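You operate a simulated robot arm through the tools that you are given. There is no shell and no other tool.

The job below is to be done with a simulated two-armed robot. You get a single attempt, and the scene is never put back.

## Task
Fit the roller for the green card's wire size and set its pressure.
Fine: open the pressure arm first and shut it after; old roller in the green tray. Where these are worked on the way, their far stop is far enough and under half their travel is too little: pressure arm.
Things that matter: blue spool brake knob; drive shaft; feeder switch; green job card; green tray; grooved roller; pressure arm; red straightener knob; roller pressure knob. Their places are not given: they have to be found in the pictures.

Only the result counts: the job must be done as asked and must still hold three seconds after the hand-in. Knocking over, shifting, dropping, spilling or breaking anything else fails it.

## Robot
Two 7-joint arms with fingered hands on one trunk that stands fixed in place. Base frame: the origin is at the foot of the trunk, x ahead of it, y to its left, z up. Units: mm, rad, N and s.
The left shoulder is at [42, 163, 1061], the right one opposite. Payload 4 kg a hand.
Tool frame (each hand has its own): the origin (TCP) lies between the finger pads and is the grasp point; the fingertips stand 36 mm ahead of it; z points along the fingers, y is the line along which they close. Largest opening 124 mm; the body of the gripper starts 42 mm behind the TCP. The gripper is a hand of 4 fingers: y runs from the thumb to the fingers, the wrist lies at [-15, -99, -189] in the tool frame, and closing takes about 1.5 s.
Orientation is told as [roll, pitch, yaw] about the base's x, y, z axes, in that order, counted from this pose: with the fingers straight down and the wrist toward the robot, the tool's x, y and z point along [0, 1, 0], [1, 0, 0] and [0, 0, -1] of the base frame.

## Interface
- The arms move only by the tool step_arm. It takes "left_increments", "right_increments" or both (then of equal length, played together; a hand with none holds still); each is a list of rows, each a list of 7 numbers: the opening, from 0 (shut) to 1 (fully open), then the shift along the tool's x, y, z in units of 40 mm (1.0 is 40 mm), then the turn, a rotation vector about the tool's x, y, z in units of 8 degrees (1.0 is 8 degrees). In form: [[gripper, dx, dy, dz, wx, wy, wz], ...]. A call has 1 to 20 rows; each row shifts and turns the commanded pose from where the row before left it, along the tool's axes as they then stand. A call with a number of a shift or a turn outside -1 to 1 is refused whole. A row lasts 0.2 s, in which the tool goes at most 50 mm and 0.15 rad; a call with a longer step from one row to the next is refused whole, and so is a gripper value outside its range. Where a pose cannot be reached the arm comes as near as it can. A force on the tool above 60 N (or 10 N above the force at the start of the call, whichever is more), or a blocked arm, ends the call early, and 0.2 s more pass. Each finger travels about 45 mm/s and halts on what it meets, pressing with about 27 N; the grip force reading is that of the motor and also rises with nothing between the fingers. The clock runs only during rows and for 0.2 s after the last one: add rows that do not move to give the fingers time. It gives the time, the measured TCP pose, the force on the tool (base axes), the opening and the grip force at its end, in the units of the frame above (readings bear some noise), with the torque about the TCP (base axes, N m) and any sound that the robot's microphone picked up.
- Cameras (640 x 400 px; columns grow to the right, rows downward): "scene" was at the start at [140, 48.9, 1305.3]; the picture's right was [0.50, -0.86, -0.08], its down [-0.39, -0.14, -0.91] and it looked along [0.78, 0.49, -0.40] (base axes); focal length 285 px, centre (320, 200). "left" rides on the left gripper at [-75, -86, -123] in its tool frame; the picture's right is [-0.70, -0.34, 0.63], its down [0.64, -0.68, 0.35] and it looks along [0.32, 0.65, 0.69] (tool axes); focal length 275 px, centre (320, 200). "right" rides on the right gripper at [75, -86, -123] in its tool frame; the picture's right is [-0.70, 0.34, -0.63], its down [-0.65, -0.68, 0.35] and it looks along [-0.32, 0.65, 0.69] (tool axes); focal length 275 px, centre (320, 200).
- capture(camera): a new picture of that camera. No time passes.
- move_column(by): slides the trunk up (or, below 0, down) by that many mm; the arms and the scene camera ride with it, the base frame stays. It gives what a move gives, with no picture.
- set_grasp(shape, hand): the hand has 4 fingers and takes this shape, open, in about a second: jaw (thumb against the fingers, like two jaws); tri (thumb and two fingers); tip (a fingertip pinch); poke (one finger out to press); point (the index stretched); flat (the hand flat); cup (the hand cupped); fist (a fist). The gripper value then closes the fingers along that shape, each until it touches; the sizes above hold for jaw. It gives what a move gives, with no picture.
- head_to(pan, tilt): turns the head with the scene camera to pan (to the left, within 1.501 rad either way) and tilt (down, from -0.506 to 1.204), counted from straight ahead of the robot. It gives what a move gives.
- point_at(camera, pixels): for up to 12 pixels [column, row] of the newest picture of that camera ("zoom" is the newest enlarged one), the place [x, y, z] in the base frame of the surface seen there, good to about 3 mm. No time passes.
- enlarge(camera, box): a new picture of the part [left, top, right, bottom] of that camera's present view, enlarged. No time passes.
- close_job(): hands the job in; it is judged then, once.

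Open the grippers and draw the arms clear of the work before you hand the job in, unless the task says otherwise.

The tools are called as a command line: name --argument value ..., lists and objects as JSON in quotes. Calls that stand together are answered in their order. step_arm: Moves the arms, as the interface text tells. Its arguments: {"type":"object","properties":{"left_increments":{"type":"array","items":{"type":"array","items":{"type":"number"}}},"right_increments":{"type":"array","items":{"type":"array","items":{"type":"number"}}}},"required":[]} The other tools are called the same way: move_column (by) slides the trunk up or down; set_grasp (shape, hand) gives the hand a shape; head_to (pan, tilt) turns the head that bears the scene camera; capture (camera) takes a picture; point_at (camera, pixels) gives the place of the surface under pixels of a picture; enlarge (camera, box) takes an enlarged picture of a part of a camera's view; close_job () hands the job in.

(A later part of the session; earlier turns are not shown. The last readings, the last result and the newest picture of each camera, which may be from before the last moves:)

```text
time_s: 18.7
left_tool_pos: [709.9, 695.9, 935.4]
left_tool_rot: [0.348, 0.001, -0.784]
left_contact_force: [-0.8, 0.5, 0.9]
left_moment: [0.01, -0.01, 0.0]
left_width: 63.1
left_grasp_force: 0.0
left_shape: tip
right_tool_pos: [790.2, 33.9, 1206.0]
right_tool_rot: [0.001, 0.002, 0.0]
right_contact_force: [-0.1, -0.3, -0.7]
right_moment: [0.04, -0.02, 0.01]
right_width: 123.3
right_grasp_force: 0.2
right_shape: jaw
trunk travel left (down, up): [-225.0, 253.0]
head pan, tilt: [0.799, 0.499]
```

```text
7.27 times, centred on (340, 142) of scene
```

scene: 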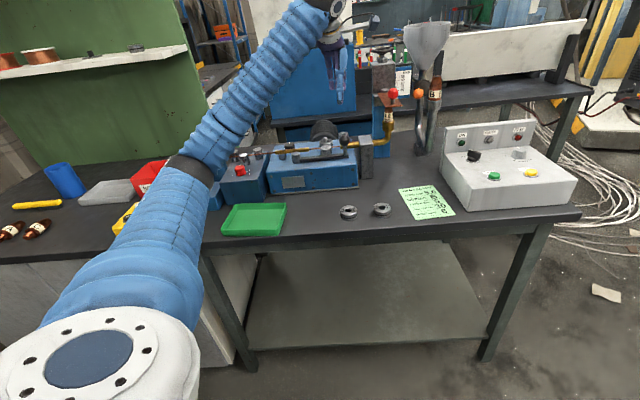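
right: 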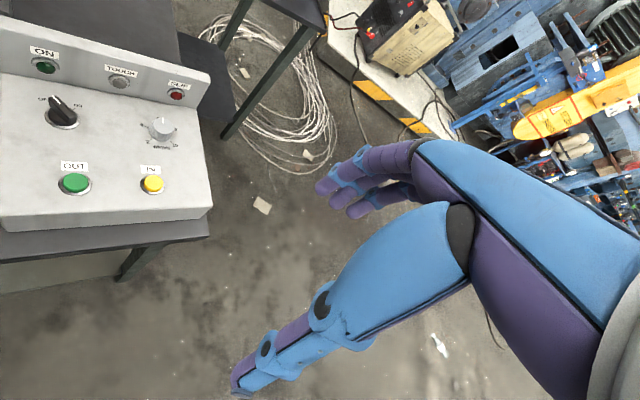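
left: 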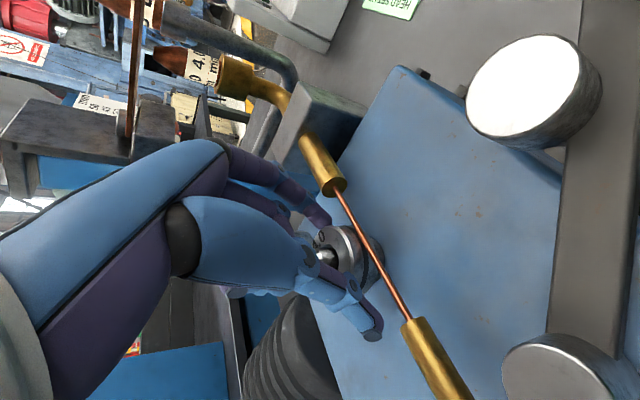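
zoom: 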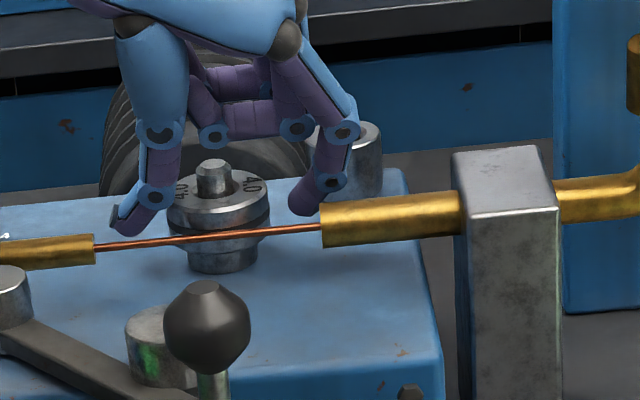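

Force is gone; fingers look centred on the roller. I'll close the pinch onto the roller.

step_arm --left_increments '[[0.35, 0, 0, 0, 0, 0, 0], [0.2, 0, 0, 0, 0, 0, 0], [0.2, 0, 0, 0, 0, 0, 0], [0.2, 0, 0, 0, 0, 0, 0], [0.2, 0, 0, 0, 0, 0, 0]]'

enlarge --camera "left" --box '[260, 180, 440, 350]'

enlarge --camera "scene" --box '[305, 115, 375, 170]'

```text
time_s: 19.9
left_tool_pos: [709.3, 696.1, 936.5]
left_tool_rot: [0.35, 0.0, -0.782]
left_contact_force: [-3.4, 5.9, 3.1]
left_moment: [0.1, 0.07, 0.02]
left_width: 47.5
left_grasp_force: 27.0
left_shape: tip
right_tool_pos: [790.6, 35.0, 1207.1]
right_tool_rot: [-0.002, 0.0, 0.0]
right_contact_force: [0.2, -0.6, 0.3]
right_moment: [0.0, 0.0, 0.04]
right_width: 123.7
right_grasp_force: 0.1
right_shape: jaw
trunk travel left (down, up): [-225.0, 253.0]
head pan, tilt: [0.799, 0.499]
```

```text
2.35 times, centred on (350, 265) of left
```

zoom: 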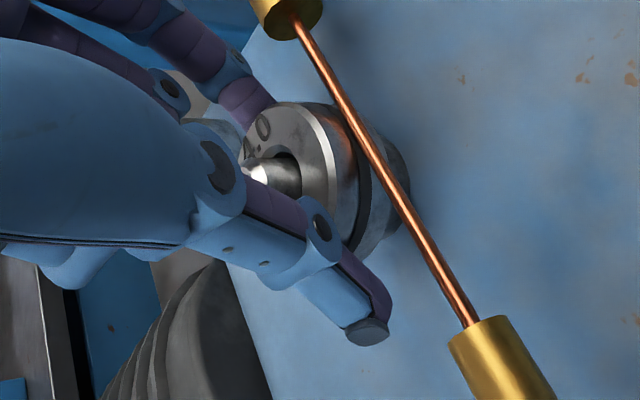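

```text
7.27 times, centred on (340, 142) of scene
```

zoom: 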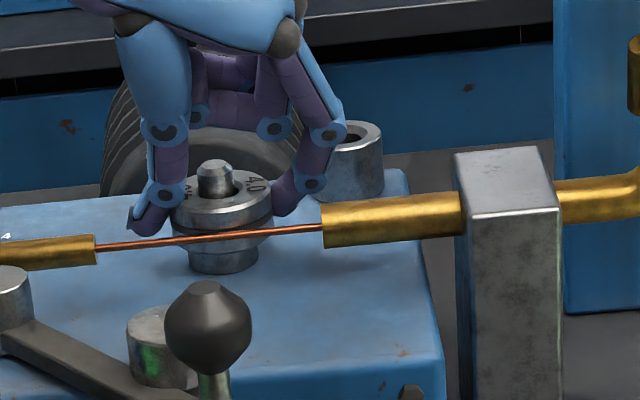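

The grip is on (47.5 mm, 27 N). I'll lift vertically 16 mm and check that the roller comes up.

step_arm --left_increments '[[0.2, 0.034, 0, -0.094, 0, 0, 0], [0.2, 0.051, 0, -0.141, 0, 0, 0], [0.2, 0.051, 0, -0.141, 0, 0, 0], [0.2, 0, 0, 0, 0, 0, 0]]'

enlarge --camera "scene" --box '[305, 115, 375, 170]'

enlarge --camera "left" --box '[260, 180, 440, 350]'

```text
time_s: 20.9
left_tool_pos: [710.7, 696.2, 951.6]
left_tool_rot: [0.348, 0.0, -0.785]
left_contact_force: [-4.7, 5.0, -3.8]
left_moment: [0.12, 0.13, 0.03]
left_width: 47.4
left_grasp_force: 26.4
left_shape: tip
right_tool_pos: [792.6, 35.8, 1207.4]
right_tool_rot: [0.0, 0.001, -0.001]
right_contact_force: [0.7, -0.1, -0.3]
right_moment: [0.01, 0.03, 0.03]
right_width: 123.6
right_grasp_force: 0.1
right_shape: jaw
trunk travel left (down, up): [-225.0, 253.0]
head pan, tilt: [0.799, 0.499]
```

```text
7.27 times, centred on (340, 142) of scene
```

zoom: 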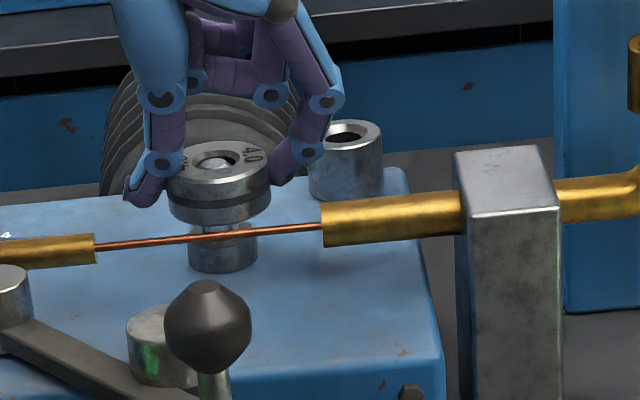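

```text
2.35 times, centred on (350, 265) of left
```

zoom: 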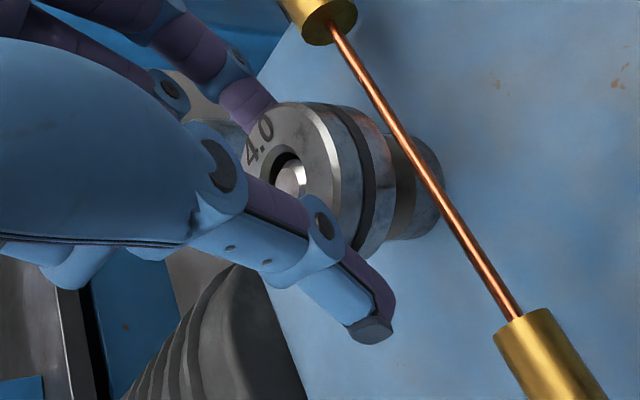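

The roller is lifting level and clear of the wire. I continue up to about z=1015 and then check the tray position in the scene view.

step_arm --left_increments '[[0.2, 0.135, 0, -0.37, 0, 0, 0], [0.2, 0.171, 0, -0.47, 0, 0, 0], [0.2, 0.171, 0, -0.47, 0, 0, 0], [0.2, 0.1, 0, -0.274, 0, 0, 0], [0.2, 0, 0, 0, 0, 0, 0]]'

capture --camera "scene"

enlarge --camera "scene" --box '[180, 60, 380, 260]'

point_at --camera "scene" --pixels '[[252, 220], [224, 235], [287, 206], [236, 205], [279, 234], [230, 210], [280, 207], [272, 233], [227, 233], [252, 206], [250, 234], [284, 220]]'

```text
time_s: 22.1
left_tool_pos: [708.9, 695.5, 1019.5]
left_tool_rot: [0.35, -0.001, -0.783]
left_contact_force: [-0.6, 0.1, -1.6]
left_moment: [-0.03, -0.01, 0.02]
left_width: 45.7
left_grasp_force: 27.3
left_shape: tip
right_tool_pos: [792.0, 34.3, 1207.3]
right_tool_rot: [0.0, 0.002, 0.0]
right_contact_force: [1.0, 0.0, -0.1]
right_moment: [0.02, 0.01, 0.03]
right_width: 123.5
right_grasp_force: 0.1
right_shape: jaw
trunk travel left (down, up): [-225.0, 253.0]
head pan, tilt: [0.799, 0.499]
```

```text
taken
```

scene: 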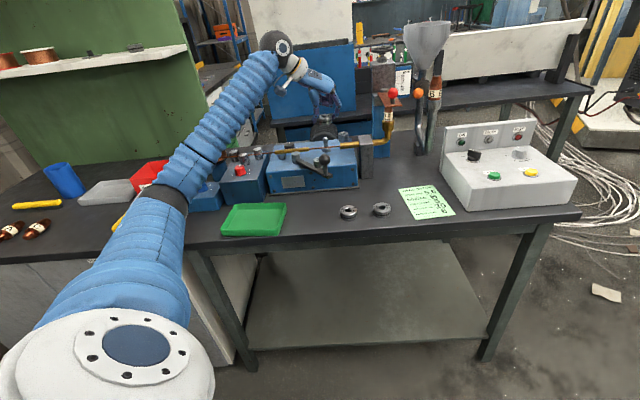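

```text
2.00 times, centred on (280, 160) of scene
```

zoom: 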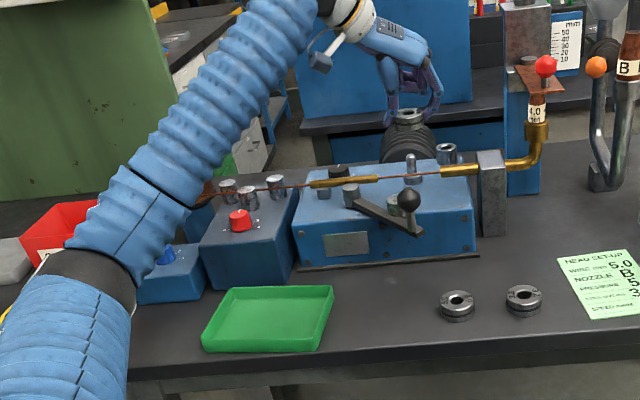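

```text
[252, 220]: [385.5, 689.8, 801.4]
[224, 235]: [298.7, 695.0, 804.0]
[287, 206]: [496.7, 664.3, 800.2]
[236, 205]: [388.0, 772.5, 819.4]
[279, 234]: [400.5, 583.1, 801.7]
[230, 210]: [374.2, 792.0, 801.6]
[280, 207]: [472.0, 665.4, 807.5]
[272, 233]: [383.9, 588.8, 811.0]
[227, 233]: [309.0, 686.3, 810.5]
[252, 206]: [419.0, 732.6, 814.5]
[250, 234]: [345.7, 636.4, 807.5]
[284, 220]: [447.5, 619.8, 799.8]
```

The roller is free of the shaft and the tray centre is about [388,682,802]. I'll carry the roller sideways over the tray at this height, half the way first.

step_arm --left_increments '[[0.2, -0.3, -0.3, -0.11, 0, 0, 0], [0.2, -0.617, -0.604, -0.225, 0, 0, 0], [0.2, -0.617, -0.604, -0.225, 0, 0, 0], [0.2, -0.617, -0.604, -0.225, 0, 0, 0], [0.2, -0.617, -0.604, -0.225, 0, 0, 0], [0.2, 0, 0, 0, 0, 0, 0]]'

capture --camera "scene"

capture --camera "left"

```text
time_s: 23.5
left_tool_pos: [548.9, 688.4, 1019.1]
left_tool_rot: [0.349, -0.001, -0.785]
left_contact_force: [0.9, -0.1, -2.6]
left_moment: [-0.02, 0.02, -0.02]
left_width: 45.7
left_grasp_force: 26.7
left_shape: tip
right_tool_pos: [791.7, 34.4, 1206.2]
right_tool_rot: [0.001, 0.002, -0.001]
right_contact_force: [-0.3, 0.4, 0.5]
right_moment: [0.04, -0.01, 0.01]
right_width: 123.6
right_grasp_force: 0.0
right_shape: jaw
trunk travel left (down, up): [-225.0, 253.0]
head pan, tilt: [0.799, 0.499]
```

```text
taken
```

scene: 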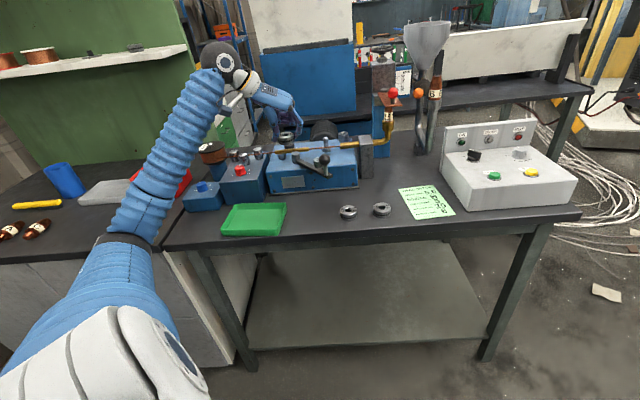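

```text
taken
```

left: 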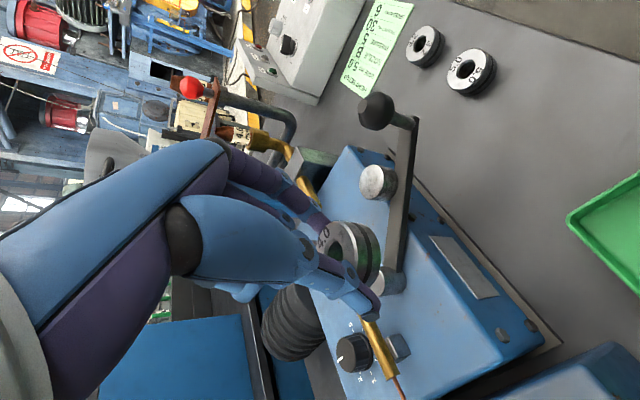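

The carry goes well. I'll check how low the elbow is, via the arm surface points at (130,235) and (165,170).

point_at --camera "scene" --pixels '[[125, 240], [150, 200], [110, 235], [140, 245], [100, 290], [190, 110], [210, 150], [200, 188], [239, 170], [256, 152]]'

```text
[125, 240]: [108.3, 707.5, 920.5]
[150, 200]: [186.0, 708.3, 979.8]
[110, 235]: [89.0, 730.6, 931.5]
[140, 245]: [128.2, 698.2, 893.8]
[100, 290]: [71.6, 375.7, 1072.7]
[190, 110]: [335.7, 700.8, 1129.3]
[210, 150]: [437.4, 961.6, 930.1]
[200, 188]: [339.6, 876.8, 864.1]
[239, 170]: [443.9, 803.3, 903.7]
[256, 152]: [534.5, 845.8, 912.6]
```

The elbow is near [108,720,900], above the side table. I'll check the things on that side table before retracting further.

point_at --camera "scene" --pixels '[[63, 180], [105, 192], [165, 175], [35, 205], [15, 230], [120, 222], [60, 250], [160, 255], [75, 195], [20, 290]]'

move_column --by 80

capture --camera "scene"

```text
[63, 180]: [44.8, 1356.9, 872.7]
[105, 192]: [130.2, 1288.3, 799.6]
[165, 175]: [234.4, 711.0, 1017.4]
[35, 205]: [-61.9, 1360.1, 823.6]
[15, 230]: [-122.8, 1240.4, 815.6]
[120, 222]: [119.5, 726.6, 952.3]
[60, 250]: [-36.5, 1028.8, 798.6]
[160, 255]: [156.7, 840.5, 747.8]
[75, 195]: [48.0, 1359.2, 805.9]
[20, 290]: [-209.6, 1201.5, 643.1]
```

```text
time_s: 24.6
left_tool_pos: [549.2, 689.9, 1100.0]
left_tool_rot: [0.347, -0.001, -0.783]
left_contact_force: [-0.1, 0.7, -1.8]
left_moment: [-0.02, 0.03, 0.01]
left_width: 45.5
left_grasp_force: 27.1
left_shape: tip
right_tool_pos: [793.6, 32.8, 1286.1]
right_tool_rot: [-0.001, 0.0, -0.001]
right_contact_force: [0.1, 0.5, -0.9]
right_moment: [0.0, 0.0, -0.01]
right_width: 123.5
right_grasp_force: 0.1
right_shape: jaw
trunk travel left (down, up): [-305.0, 173.0]
head pan, tilt: [0.799, 0.499]
```

```text
taken
```

scene: 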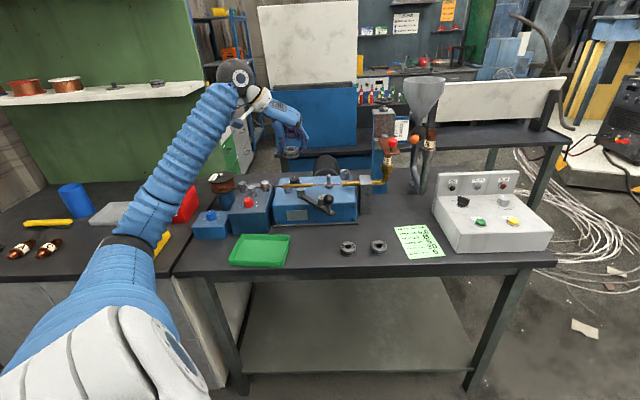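

With the column 80 mm higher there is more elbow clearance. I'll continue horizontally to above the tray and lower part way.

step_arm --left_increments '[[0.2, -0.584, -0.545, -0.214, 0, 0, 0], [0.2, -0.584, -0.545, -0.214, 0, 0, 0], [0.2, -0.584, -0.545, -0.214, 0, 0, 0], [0.2, -0.584, -0.545, -0.214, 0, 0, 0], [0.2, -0.584, -0.545, -0.214, 0, 0, 0], [0.2, -0.286, 0, 0.783, 0, 0, 0], [0.2, -0.286, 0, 0.783, 0, 0, 0], [0.2, -0.286, 0, 0.783, 0, 0, 0], [0.2, -0.286, 0, 0.783, 0, 0, 0], [0.2, -0.15, 0, 0.41, 0, 0, 0], [0.2, 0, 0, 0, 0, 0, 0]]'

capture --camera "scene"

capture --camera "left"

```text
time_s: 27.1
left_tool_pos: [382.9, 677.5, 948.9]
left_tool_rot: [0.349, 0.0, -0.784]
left_contact_force: [-0.3, 0.0, -2.0]
left_moment: [-0.01, 0.02, -0.04]
left_width: 45.7
left_grasp_force: 27.5
left_shape: tip
right_tool_pos: [791.5, 34.4, 1287.4]
right_tool_rot: [0.001, 0.0, -0.001]
right_contact_force: [0.0, -0.3, -0.1]
right_moment: [0.03, 0.02, -0.01]
right_width: 123.5
right_grasp_force: 0.1
right_shape: jaw
trunk travel left (down, up): [-305.0, 173.0]
head pan, tilt: [0.799, 0.499]
```

```text
taken
```

scene: 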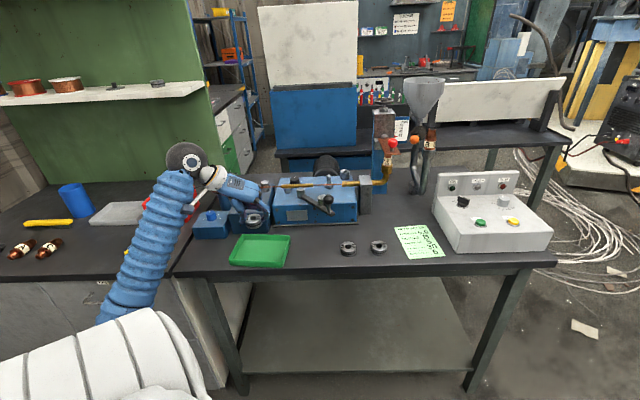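

```text
taken
```

left: 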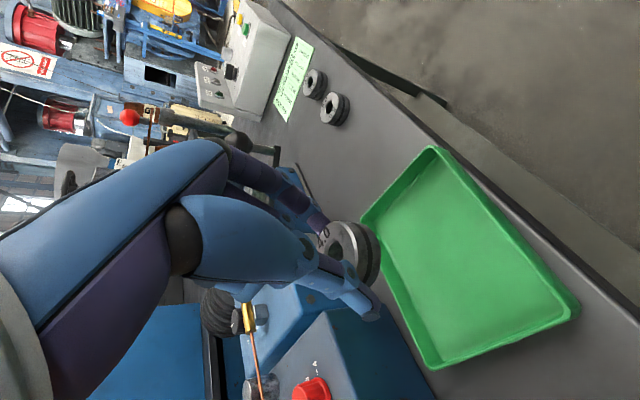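

The roller is over the tray. I'll check the distance to the straightener box and blue-knob box before going down.

point_at --camera "left" --pixels '[[330, 350], [400, 330], [345, 310], [310, 390], [480, 290], [425, 150], [375, 220], [570, 310], [440, 355]]'

enlarge --camera "scene" --box '[180, 170, 310, 280]'

```text
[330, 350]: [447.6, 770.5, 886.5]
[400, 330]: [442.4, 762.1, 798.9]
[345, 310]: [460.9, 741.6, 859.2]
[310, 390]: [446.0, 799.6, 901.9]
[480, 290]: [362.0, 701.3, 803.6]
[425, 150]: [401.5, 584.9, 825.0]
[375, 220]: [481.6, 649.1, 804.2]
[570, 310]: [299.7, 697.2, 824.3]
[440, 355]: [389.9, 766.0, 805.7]
```

```text
3.64 times, centred on (245, 225) of scene
```

zoom: 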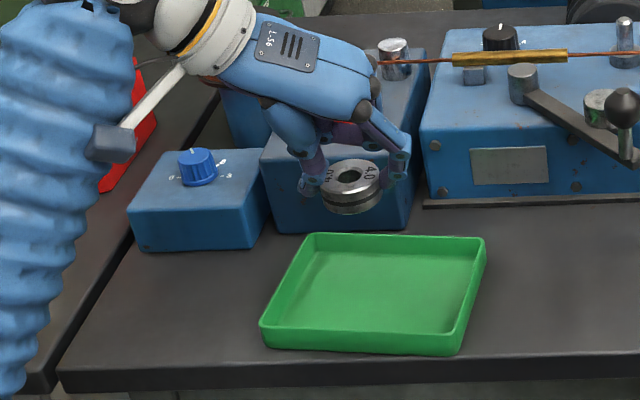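

Tray centre is about [393,674] with rim z≈824; the straightener box is ~96 mm behind. I'll lower the roller into the tray, stopping just above its floor.

step_arm --left_increments '[[0.2, -0.259, 0.0375, 0.564, 0, 0, 0], [0.2, -0.259, 0.0375, 0.564, 0, 0, 0], [0.2, -0.259, 0.0375, 0.564, 0, 0, 0], [0.2, -0.259, 0.0375, 0.564, 0, 0, 0], [0.2, 0, 0, 0, 0, 0, 0]]'

enlarge --camera "scene" --box '[180, 170, 310, 280]'

capture --camera "left"

```text
time_s: 28.2
left_tool_pos: [382.7, 667.1, 850.9]
left_tool_rot: [0.348, -0.001, -0.783]
left_contact_force: [-0.3, -0.1, -1.9]
left_moment: [-0.03, 0.01, -0.02]
left_width: 45.4
left_grasp_force: 26.9
left_shape: tip
right_tool_pos: [791.3, 32.6, 1288.3]
right_tool_rot: [0.0, 0.001, 0.001]
right_contact_force: [-0.2, -0.1, -0.4]
right_moment: [0.0, 0.0, 0.0]
right_width: 123.5
right_grasp_force: 0.1
right_shape: jaw
trunk travel left (down, up): [-305.0, 173.0]
head pan, tilt: [0.799, 0.499]
```

```text
3.64 times, centred on (245, 225) of scene
```

zoom: 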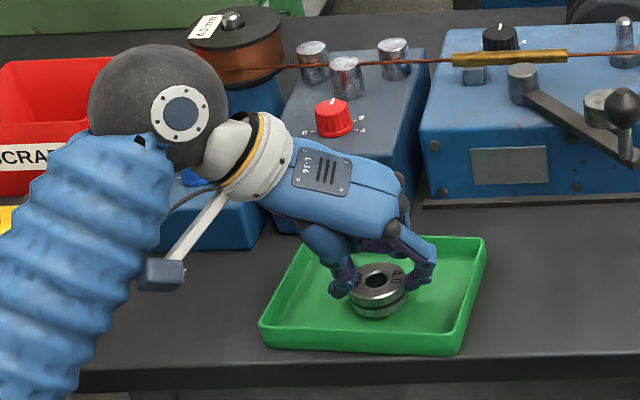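

```text
taken
```

left: 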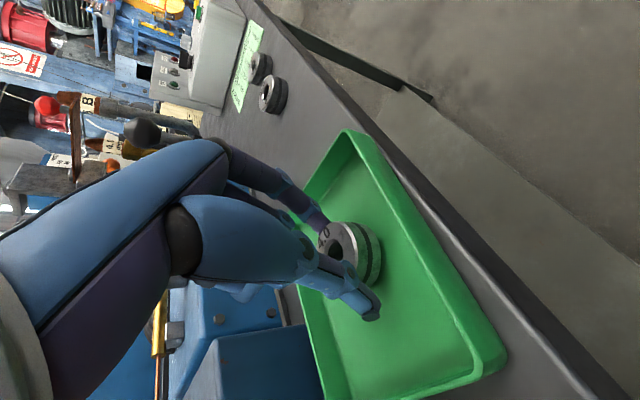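

The roller is inside the tray, a few mm above the floor. I'll lower gently until contact.

step_arm --left_increments '[[0.2, -0.0257, 0, 0.0705, 0, 0, 0], [0.2, -0.0257, 0, 0.0705, 0, 0, 0], [0.2, 0, 0, 0, 0, 0, 0]]'

```text
time_s: 29.1
left_tool_pos: [382.3, 668.0, 843.9]
left_tool_rot: [0.351, -0.001, -0.783]
left_contact_force: [-0.3, 0.5, -1.0]
left_moment: [0.01, 0.02, 0.04]
left_width: 45.3
left_grasp_force: 26.8
left_shape: tip
right_tool_pos: [791.3, 33.2, 1286.2]
right_tool_rot: [0.002, 0.0, 0.0]
right_contact_force: [1.1, -0.1, -0.1]
right_moment: [0.0, 0.03, 0.0]
right_width: 123.7
right_grasp_force: 0.1
right_shape: jaw
trunk travel left (down, up): [-305.0, 173.0]
head pan, tilt: [0.799, 0.499]
```

No contact yet at z=844. I'll lower another 2+2 mm watching the force.

step_arm --left_increments '[[0.2, -0.0171, 0, 0.047, 0, 0, 0], [0.2, -0.0086, 0, 0.0235, 0, 0, 0], [0.2, 0, 0, 0, 0, 0, 0]]'

enlarge --camera "scene" --box '[230, 215, 300, 270]'

```text
time_s: 29.9
left_tool_pos: [383.4, 666.8, 842.5]
left_tool_rot: [0.35, 0.002, -0.784]
left_contact_force: [-1.7, 2.4, 14.5]
left_moment: [0.08, -0.13, 0.02]
left_width: 45.7
left_grasp_force: 27.1
left_shape: tip
right_tool_pos: [789.6, 32.6, 1287.7]
right_tool_rot: [0.0, 0.001, -0.002]
right_contact_force: [0.5, 0.1, 0.5]
right_moment: [0.01, 0.01, 0.0]
right_width: 123.7
right_grasp_force: 0.0
right_shape: jaw
trunk travel left (down, up): [-305.0, 173.0]
head pan, tilt: [0.799, 0.499]
```

```text
7.27 times, centred on (265, 242) of scene
```

zoom: 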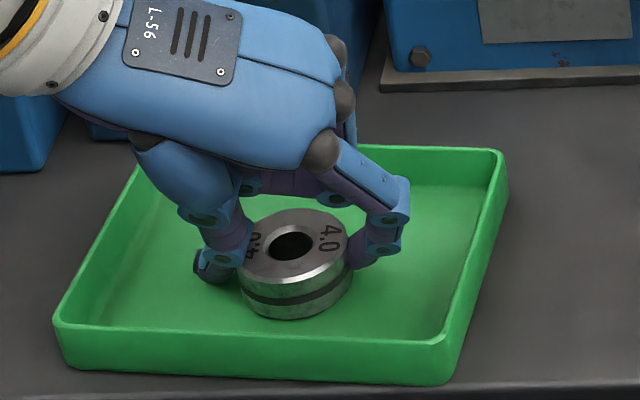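

The roller touches the tray floor (14.5 N). I'll open the fingers and rise vertically.

step_arm --left_increments '[[0.4, 0, 0, 0, 0, 0, 0], [0.48, 0, 0, 0, 0, 0, 0], [0.5, 0, 0, 0, 0, 0, 0], [0.5, 0.086, 0, -0.235, 0, 0, 0], [0.5, 0.171, 0, -0.47, 0, 0, 0], [0.5, 0.257, 0, -0.705, 0, 0, 0], [0.5, 0.257, 0, -0.705, 0, 0, 0], [0.5, 0.257, 0, -0.705, 0, 0, 0], [0.5, 0, 0, 0, 0, 0, 0]]'

capture --camera "scene"

enlarge --camera "scene" --box '[220, 170, 420, 280]'

```text
time_s: 31.9
left_tool_pos: [381.2, 667.2, 962.2]
left_tool_rot: [0.351, 0.0, -0.784]
left_contact_force: [-0.6, -0.1, -0.2]
left_moment: [-0.01, 0.04, -0.01]
left_width: 62.1
left_grasp_force: 0.2
left_shape: tip
right_tool_pos: [790.3, 34.3, 1287.6]
right_tool_rot: [0.0, -0.001, 0.001]
right_contact_force: [0.6, -0.3, 0.3]
right_moment: [0.03, -0.03, 0.01]
right_width: 123.8
right_grasp_force: 0.0
right_shape: jaw
trunk travel left (down, up): [-305.0, 173.0]
head pan, tilt: [0.799, 0.499]
```

```text
taken
```

scene: 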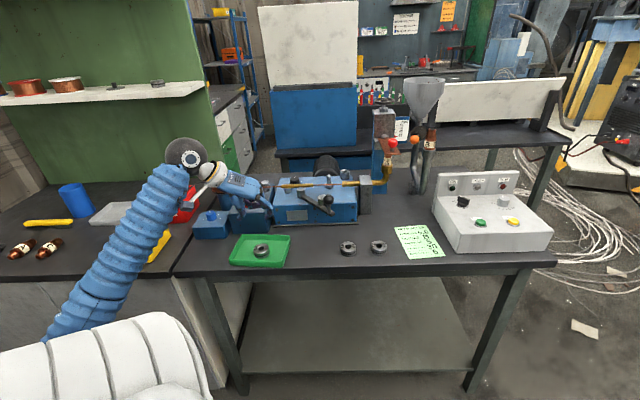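

```text
3.20 times, centred on (320, 225) of scene
```

zoom: 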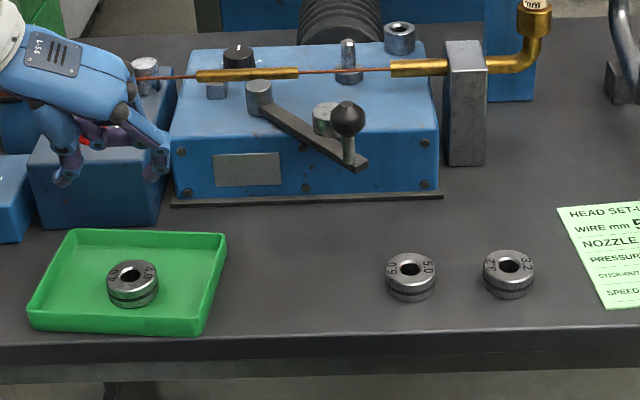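

The 4.0 roller lies flat in the green tray. Now I rise 40 mm and move along the hand's y axis to above the 5.0 roller at about [571,485].

step_arm --left_increments '[[0.5, 0.343, 0, -0.939, 0, 0, 0], [0.5, 0, 0.822, 0, 0, 0, 0], [0.5, 0, 0.822, 0, 0, 0, 0], [0.5, 0, 0.822, 0, 0, 0, 0], [0.5, 0, 0.822, 0, 0, 0, 0], [0.5, 0, 0.822, 0, 0, 0, 0], [0.5, 0, 0.822, 0, 0, 0, 0], [0.5, 0, 0.822, 0, 0, 0, 0], [0.5, 0, 0.822, 0, 0, 0, 0], [0.5, 0, 0, 0, 0, 0, 0]]'

capture --camera "left"

capture --camera "scene"

```text
time_s: 34.0
left_tool_pos: [568.6, 482.0, 1001.7]
left_tool_rot: [0.349, -0.001, -0.785]
left_contact_force: [0.4, 0.6, -0.1]
left_moment: [0.01, 0.0, -0.03]
left_width: 61.8
left_grasp_force: 0.0
left_shape: tip
right_tool_pos: [791.1, 34.3, 1287.5]
right_tool_rot: [0.0, 0.001, 0.0]
right_contact_force: [-0.1, -0.2, -0.8]
right_moment: [0.01, -0.02, 0.04]
right_width: 123.8
right_grasp_force: 0.0
right_shape: jaw
trunk travel left (down, up): [-305.0, 173.0]
head pan, tilt: [0.799, 0.499]
```

```text
taken
```

left: 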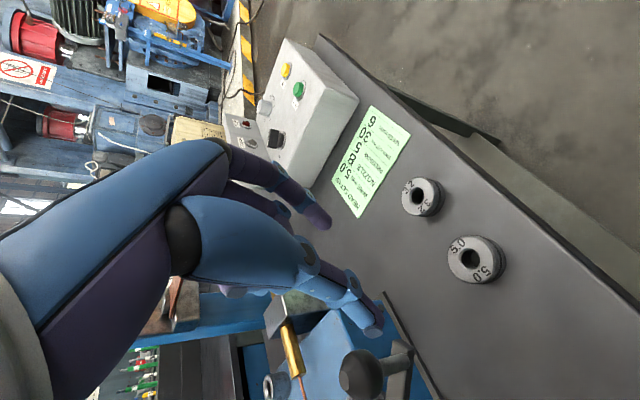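

```text
taken
```

scene: 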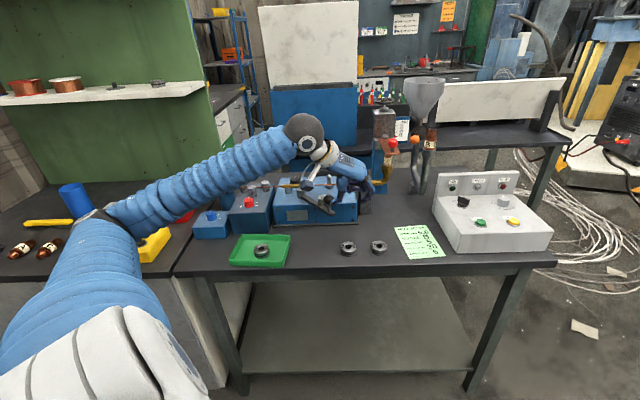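

The 5.0 roller is at left px (475,260). I'll zoom to locate its centre.

enlarge --camera "left" --box '[430, 220, 530, 300]'

point_at --camera "zoom" --pixels '[[160, 200], [380, 200], [260, 110], [260, 295], [270, 250], [255, 200], [330, 350], [120, 300], [420, 200], [350, 290]]'

```text
5.00 times, centred on (480, 260) of left
```

zoom: 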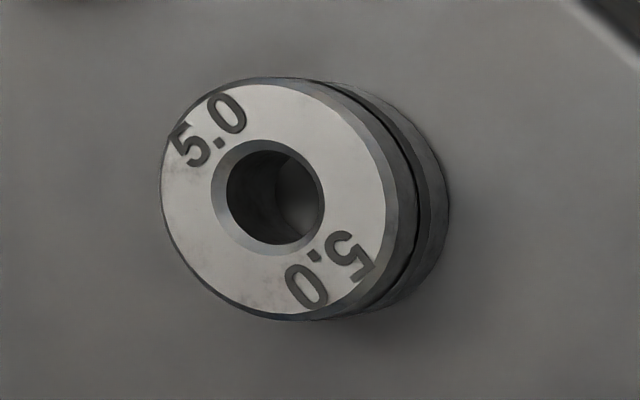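

```text
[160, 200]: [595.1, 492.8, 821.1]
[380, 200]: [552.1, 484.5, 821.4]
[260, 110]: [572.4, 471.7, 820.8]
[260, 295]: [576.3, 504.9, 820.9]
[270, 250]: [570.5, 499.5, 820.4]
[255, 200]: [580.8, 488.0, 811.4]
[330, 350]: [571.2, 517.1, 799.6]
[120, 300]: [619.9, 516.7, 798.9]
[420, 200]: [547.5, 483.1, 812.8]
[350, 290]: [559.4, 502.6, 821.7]
```

The 5.0 roller's centre is about [573,488] with its top at z≈821. I'll narrow the opening to ~56 mm and descend to just above it.

step_arm --left_increments '[[0.45, -0.2865, -0.007, 0.772, 0, 0, 0], [0.45, -0.2865, -0.007, 0.772, 0, 0, 0], [0.45, -0.2865, -0.007, 0.772, 0, 0, 0], [0.45, -0.2865, -0.007, 0.772, 0, 0, 0], [0.45, 0, 0, 0, 0, 0, 0]]'

capture --camera "left"

enlarge --camera "scene" --box '[300, 180, 410, 270]'

```text
time_s: 35.2
left_tool_pos: [564.2, 483.5, 868.7]
left_tool_rot: [0.349, -0.001, -0.785]
left_contact_force: [-0.9, -0.7, 0.5]
left_moment: [-0.01, -0.02, -0.01]
left_width: 56.7
left_grasp_force: 0.1
left_shape: tip
right_tool_pos: [790.5, 32.6, 1287.0]
right_tool_rot: [0.0, 0.001, -0.001]
right_contact_force: [0.1, 0.4, 0.7]
right_moment: [0.03, 0.02, 0.0]
right_width: 123.6
right_grasp_force: 0.0
right_shape: jaw
trunk travel left (down, up): [-305.0, 173.0]
head pan, tilt: [0.799, 0.499]
```

```text
taken
```

left: 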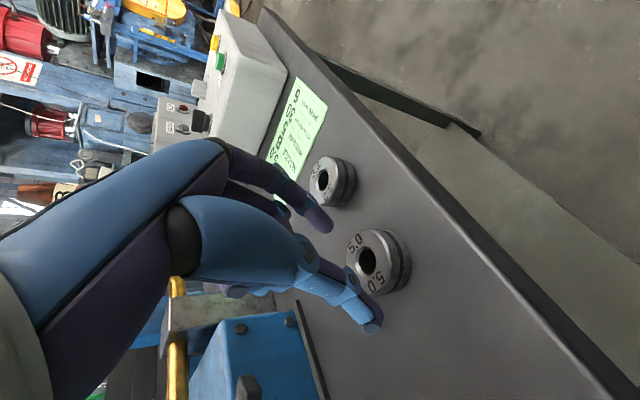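

```text
4.44 times, centred on (355, 225) of scene
```

zoom: 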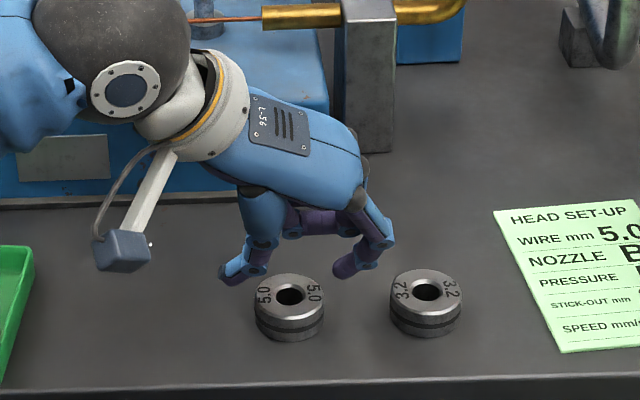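

The hand is above the roller with its tips at about z=835. I'll re-measure the roller centre from this closer view.

enlarge --camera "left" --box '[300, 200, 440, 340]'

point_at --camera "zoom" --pixels '[[220, 200], [330, 200], [290, 140], [290, 260], [240, 240], [335, 260], [280, 120]]'

step_arm --left_increments '[[0.45, 0, 0, 0, 0, 0, 0]]'

```text
2.86 times, centred on (370, 270) of left
```

zoom: 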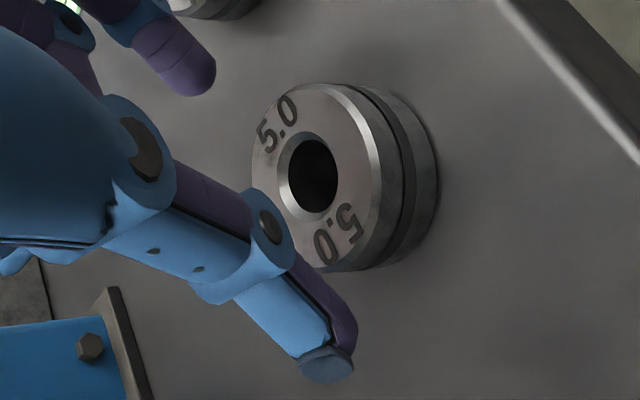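

```text
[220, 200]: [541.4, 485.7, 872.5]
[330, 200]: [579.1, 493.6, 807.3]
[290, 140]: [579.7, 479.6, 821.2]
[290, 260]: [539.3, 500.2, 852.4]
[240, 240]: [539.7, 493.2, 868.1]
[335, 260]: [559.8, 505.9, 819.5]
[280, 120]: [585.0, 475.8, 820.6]
```

```text
time_s: 35.6
left_tool_pos: [566.6, 480.6, 867.9]
left_tool_rot: [0.349, 0.001, -0.783]
left_contact_force: [-0.3, 0.2, 0.2]
left_moment: [0.01, -0.03, -0.05]
left_width: 56.8
left_grasp_force: 0.0
left_shape: tip
right_tool_pos: [791.3, 34.0, 1286.2]
right_tool_rot: [0.001, 0.0, -0.001]
right_contact_force: [0.3, -0.3, -1.1]
right_moment: [-0.03, -0.01, -0.01]
right_width: 123.9
right_grasp_force: 0.1
right_shape: jaw
trunk travel left (down, up): [-305.0, 173.0]
head pan, tilt: [0.799, 0.499]
```

Roller centre confirmed at about [573.5,488.3]; hand is centred on it. Lower ~23 mm vertically and check the force.

step_arm --left_increments '[[0.45, -0.1, 0, 0.275, 0, 0, 0], [0.45, -0.1, 0, 0.275, 0, 0, 0], [0.45, 0, 0, 0, 0, 0, 0]]'

enlarge --camera "left" --box '[280, 190, 420, 340]'

enlarge --camera "scene" --box '[320, 210, 400, 270]'

```text
time_s: 36.5
left_tool_pos: [566.5, 480.8, 846.2]
left_tool_rot: [0.348, 0.001, -0.785]
left_contact_force: [-0.2, -0.4, -0.6]
left_moment: [-0.04, 0.02, 0.01]
left_width: 56.9
left_grasp_force: 0.1
left_shape: tip
right_tool_pos: [791.6, 32.9, 1286.7]
right_tool_rot: [0.001, -0.001, 0.0]
right_contact_force: [-0.5, -0.9, -0.2]
right_moment: [0.0, 0.0, 0.02]
right_width: 123.6
right_grasp_force: 0.0
right_shape: jaw
trunk travel left (down, up): [-305.0, 173.0]
head pan, tilt: [0.799, 0.499]
```

```text
2.67 times, centred on (350, 265) of left
```

zoom: 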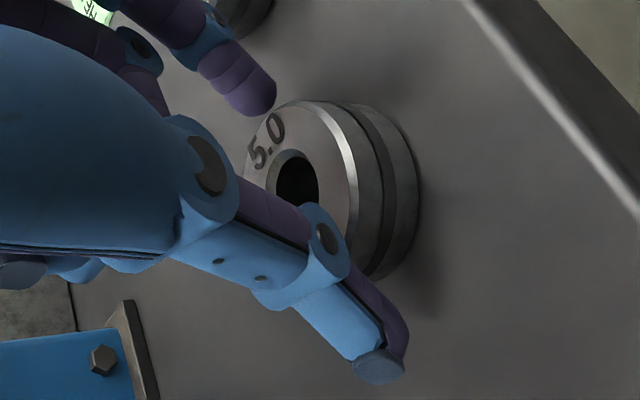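

```text
6.67 times, centred on (360, 240) of scene
```

zoom: 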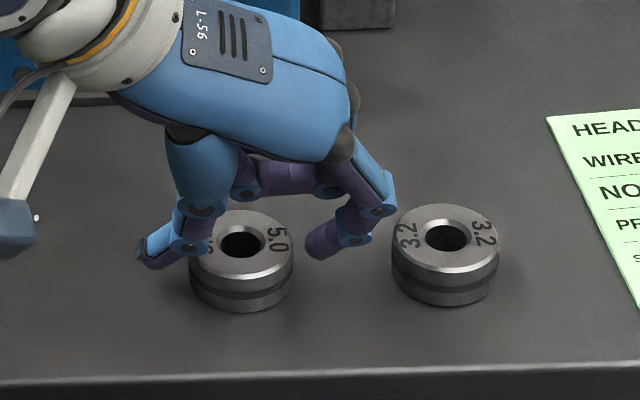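

No contact yet and the fingers straddle the 5.0 roller. I'll lower 4 mm more and close the pinch.

step_arm --left_increments '[[0.45, -0.034, 0, 0.094, 0, 0, 0], [0.4, 0, 0, 0, 0, 0, 0], [0.2, 0, 0, 0, 0, 0, 0], [0.2, 0, 0, 0, 0, 0, 0], [0.2, 0, 0, 0, 0, 0, 0], [0.2, 0, 0, 0, 0, 0, 0]]'

enlarge --camera "scene" --box '[320, 210, 400, 270]'

enlarge --camera "left" --box '[280, 190, 420, 340]'

```text
time_s: 37.9
left_tool_pos: [567.0, 481.6, 842.2]
left_tool_rot: [0.348, 0.0, -0.784]
left_contact_force: [-2.0, 2.4, 6.4]
left_moment: [0.07, 0.05, -0.01]
left_width: 45.4
left_grasp_force: 27.0
left_shape: tip
right_tool_pos: [789.3, 33.6, 1287.7]
right_tool_rot: [0.0, -0.001, 0.0]
right_contact_force: [-0.5, 0.6, 0.1]
right_moment: [0.0, 0.01, 0.0]
right_width: 123.9
right_grasp_force: 0.1
right_shape: jaw
trunk travel left (down, up): [-305.0, 173.0]
head pan, tilt: [0.799, 0.499]
```

```text
6.67 times, centred on (360, 240) of scene
```

zoom: 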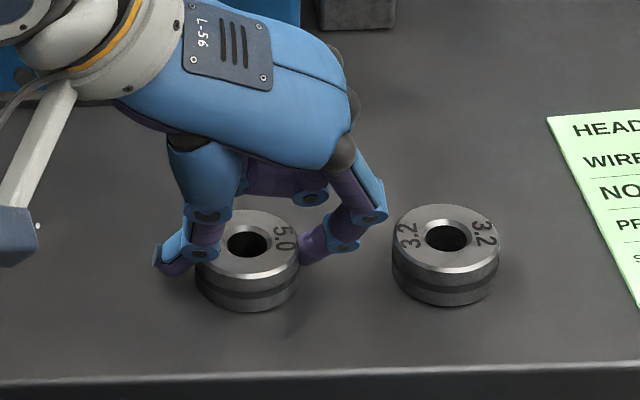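

```text
2.67 times, centred on (350, 265) of left
```

zoom: 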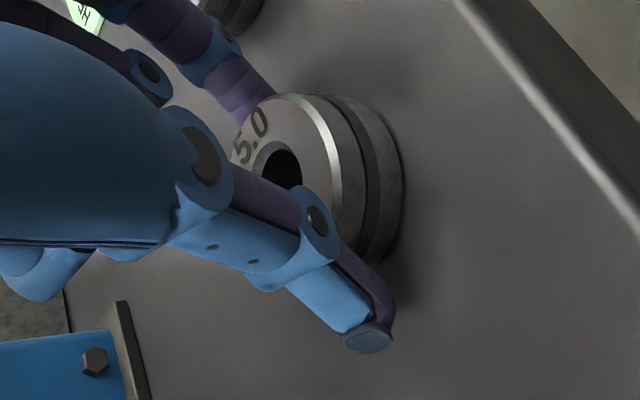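

Gripped (45.4 mm, 27 N). I'll lift slowly at first and then to about z=1040 to clear the ball handle.

step_arm --left_increments '[[0.2, 0.0857, 0, -0.235, 0, 0, 0], [0.2, 0.0857, 0, -0.235, 0, 0, 0], [0.2, 0.2543, 0, -0.6967, 0, 0, 0], [0.2, 0.2543, 0, -0.6967, 0, 0, 0], [0.2, 0.2543, 0, -0.6967, 0, 0, 0], [0.2, 0.2543, 0, -0.6967, 0, 0, 0], [0.2, 0.2543, 0, -0.6967, 0, 0, 0], [0.2, 0.2543, 0, -0.6967, 0, 0, 0], [0.2, 0, 0, 0, 0, 0, 0]]'

capture --camera "scene"

enlarge --camera "scene" --box '[280, 120, 420, 270]'

```text
time_s: 39.9
left_tool_pos: [566.3, 482.4, 1040.6]
left_tool_rot: [0.347, 0.001, -0.783]
left_contact_force: [0.4, -0.6, -1.8]
left_moment: [-0.02, 0.0, 0.01]
left_width: 44.6
left_grasp_force: 26.7
left_shape: tip
right_tool_pos: [791.5, 34.0, 1285.8]
right_tool_rot: [0.001, 0.002, 0.0]
right_contact_force: [0.0, 0.2, 0.2]
right_moment: [-0.01, 0.04, -0.02]
right_width: 123.8
right_grasp_force: 0.1
right_shape: jaw
trunk travel left (down, up): [-305.0, 173.0]
head pan, tilt: [0.799, 0.499]
```

```text
taken
```

scene: 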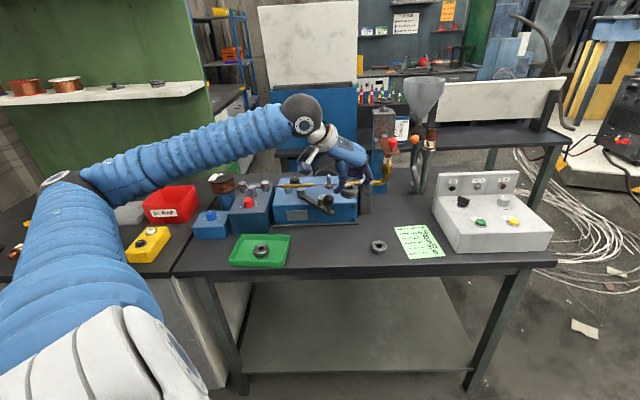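

```text
2.67 times, centred on (350, 195) of scene
```

zoom: 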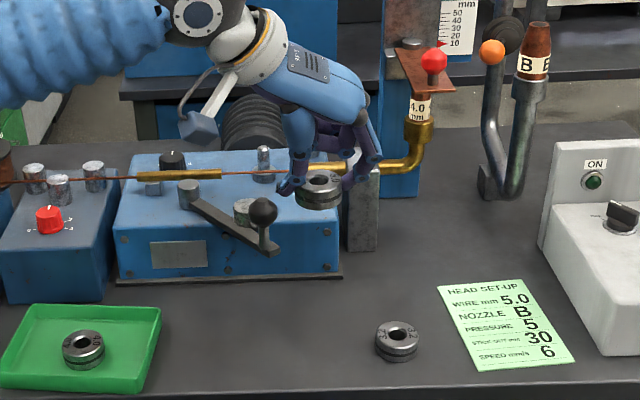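

The 5.0 roller hangs level in the pinch. I'll carry it over to the drive shaft at this height.

step_arm --left_increments '[[0.2, 0.417, -0.09, 0.152, 0, 0, 0], [0.2, 0.834, -0.181, 0.305, 0, 0, 0], [0.2, 0.834, -0.181, 0.305, 0, 0, 0], [0.2, 0.834, -0.181, 0.305, 0, 0, 0], [0.2, 0.834, -0.181, 0.305, 0, 0, 0], [0.2, 0.834, -0.181, 0.305, 0, 0, 0], [0.2, 0.834, -0.181, 0.305, 0, 0, 0], [0.2, 0.419, -0.089, 0.148, 0, 0, 0], [0.2, 0, 0, 0, 0, 0, 0], [0.2, 0, 0, 0, 0, 0, 0]]'

capture --camera "left"

enlarge --camera "scene" --box '[270, 110, 380, 210]'

```text
time_s: 42.0
left_tool_pos: [707.6, 693.3, 1039.9]
left_tool_rot: [0.348, -0.001, -0.785]
left_contact_force: [-0.1, 0.0, -2.8]
left_moment: [-0.01, 0.02, 0.0]
left_width: 44.4
left_grasp_force: 27.1
left_shape: tip
right_tool_pos: [791.8, 33.7, 1286.6]
right_tool_rot: [0.0, 0.001, 0.0]
right_contact_force: [-0.3, -0.2, 1.3]
right_moment: [0.03, 0.03, -0.02]
right_width: 124.0
right_grasp_force: 0.1
right_shape: jaw
trunk travel left (down, up): [-305.0, 173.0]
head pan, tilt: [0.799, 0.499]
```

```text
taken
```

left: 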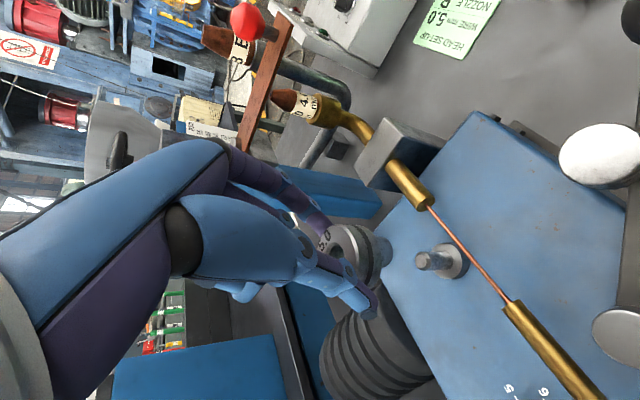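

```text
4.00 times, centred on (325, 160) of scene
```

zoom: 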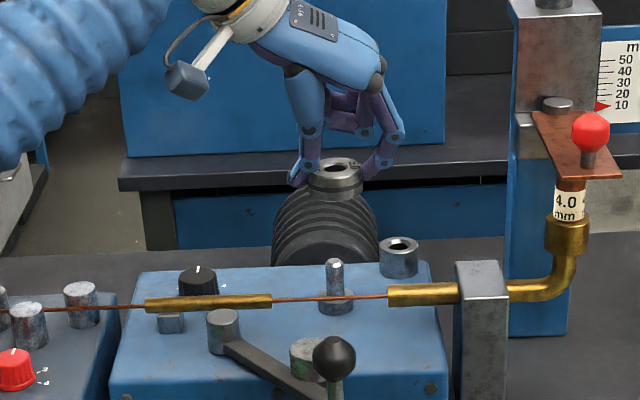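

The roller hovers near the shaft; shaft tip at left px (430,260), roller at (360,245). I'll zoom to compute the alignment.

enlarge --camera "left" --box '[390, 220, 490, 300]'

point_at --camera "zoom" --pixels '[[160, 200], [155, 215], [250, 200], [340, 170], [330, 250], [150, 195]]'

enlarge --camera "left" --box '[300, 200, 400, 300]'

point_at --camera "zoom" --pixels '[[160, 160], [180, 140], [260, 200], [240, 220], [250, 150], [330, 200]]'

enlarge --camera "scene" --box '[330, 140, 370, 195]'

point_at --camera "zoom" --pixels '[[270, 85], [320, 330]]'

```text
5.00 times, centred on (440, 260) of left
```

zoom: 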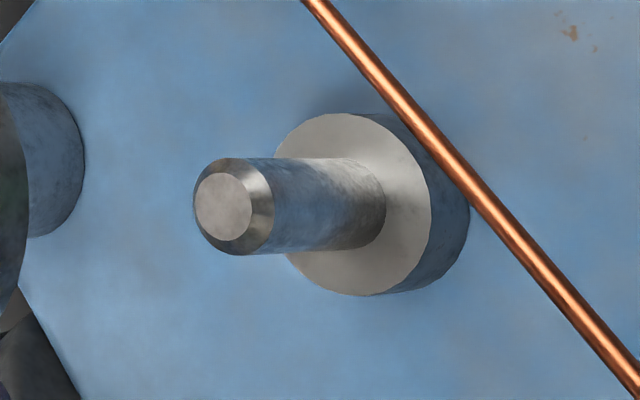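

```text
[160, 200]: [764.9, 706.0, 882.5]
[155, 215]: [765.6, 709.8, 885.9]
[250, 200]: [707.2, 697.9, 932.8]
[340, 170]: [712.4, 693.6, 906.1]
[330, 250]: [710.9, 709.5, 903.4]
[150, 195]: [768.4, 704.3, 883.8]
```

```text
4.00 times, centred on (350, 250) of left
```

zoom: 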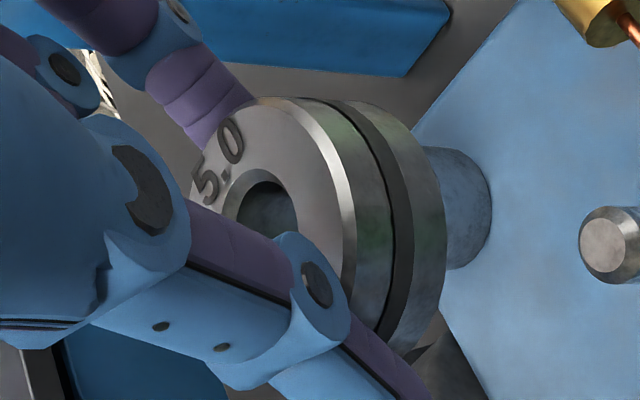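

```text
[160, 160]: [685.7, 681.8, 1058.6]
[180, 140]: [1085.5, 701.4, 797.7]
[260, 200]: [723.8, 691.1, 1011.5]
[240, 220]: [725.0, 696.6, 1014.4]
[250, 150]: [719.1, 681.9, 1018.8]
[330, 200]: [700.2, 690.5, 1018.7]
```

```text
7.27 times, centred on (350, 168) of scene
```

zoom: 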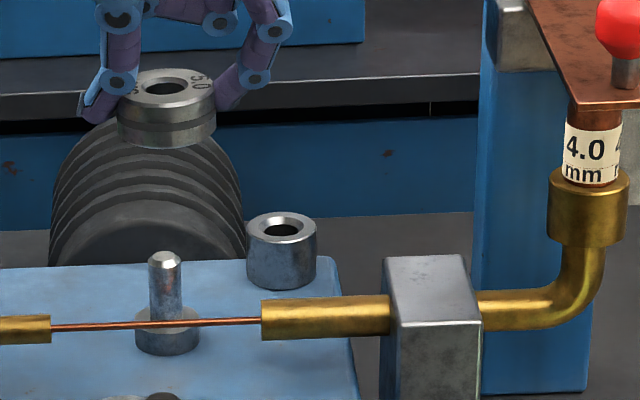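

```text
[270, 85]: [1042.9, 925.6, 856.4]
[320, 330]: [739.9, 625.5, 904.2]
```

I'll sample edge points of the roller's top face and the shaft in the scene zoom to compare their centres.

point_at --camera "zoom" --pixels '[[124, 92], [208, 90], [167, 104], [166, 74], [165, 259], [155, 285], [165, 290], [175, 285], [145, 318], [185, 318], [140, 340], [168, 348]]'

enlarge --camera "left" --box '[315, 210, 415, 290]'

point_at --camera "zoom" --pixels '[[245, 100], [300, 125], [335, 175], [340, 220], [330, 250], [210, 130], [250, 185], [290, 190]]'

```text
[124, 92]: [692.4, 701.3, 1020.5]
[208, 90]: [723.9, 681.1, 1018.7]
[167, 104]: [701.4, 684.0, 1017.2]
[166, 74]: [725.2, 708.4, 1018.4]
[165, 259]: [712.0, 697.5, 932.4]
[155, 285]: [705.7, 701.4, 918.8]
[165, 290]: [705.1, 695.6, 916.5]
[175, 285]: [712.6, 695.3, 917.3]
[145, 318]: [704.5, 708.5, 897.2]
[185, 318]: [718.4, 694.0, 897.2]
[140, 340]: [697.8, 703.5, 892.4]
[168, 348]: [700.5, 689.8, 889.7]
```

```text
5.00 times, centred on (365, 250) of left
```

zoom: 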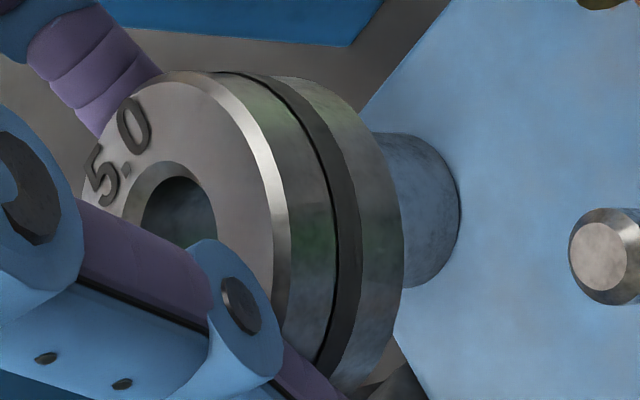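

```text
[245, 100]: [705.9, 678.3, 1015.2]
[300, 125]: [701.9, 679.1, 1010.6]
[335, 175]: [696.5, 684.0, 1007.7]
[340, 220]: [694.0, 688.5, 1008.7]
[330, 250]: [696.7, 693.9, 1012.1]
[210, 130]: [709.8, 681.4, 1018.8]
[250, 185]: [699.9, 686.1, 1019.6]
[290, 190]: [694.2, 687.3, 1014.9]
```

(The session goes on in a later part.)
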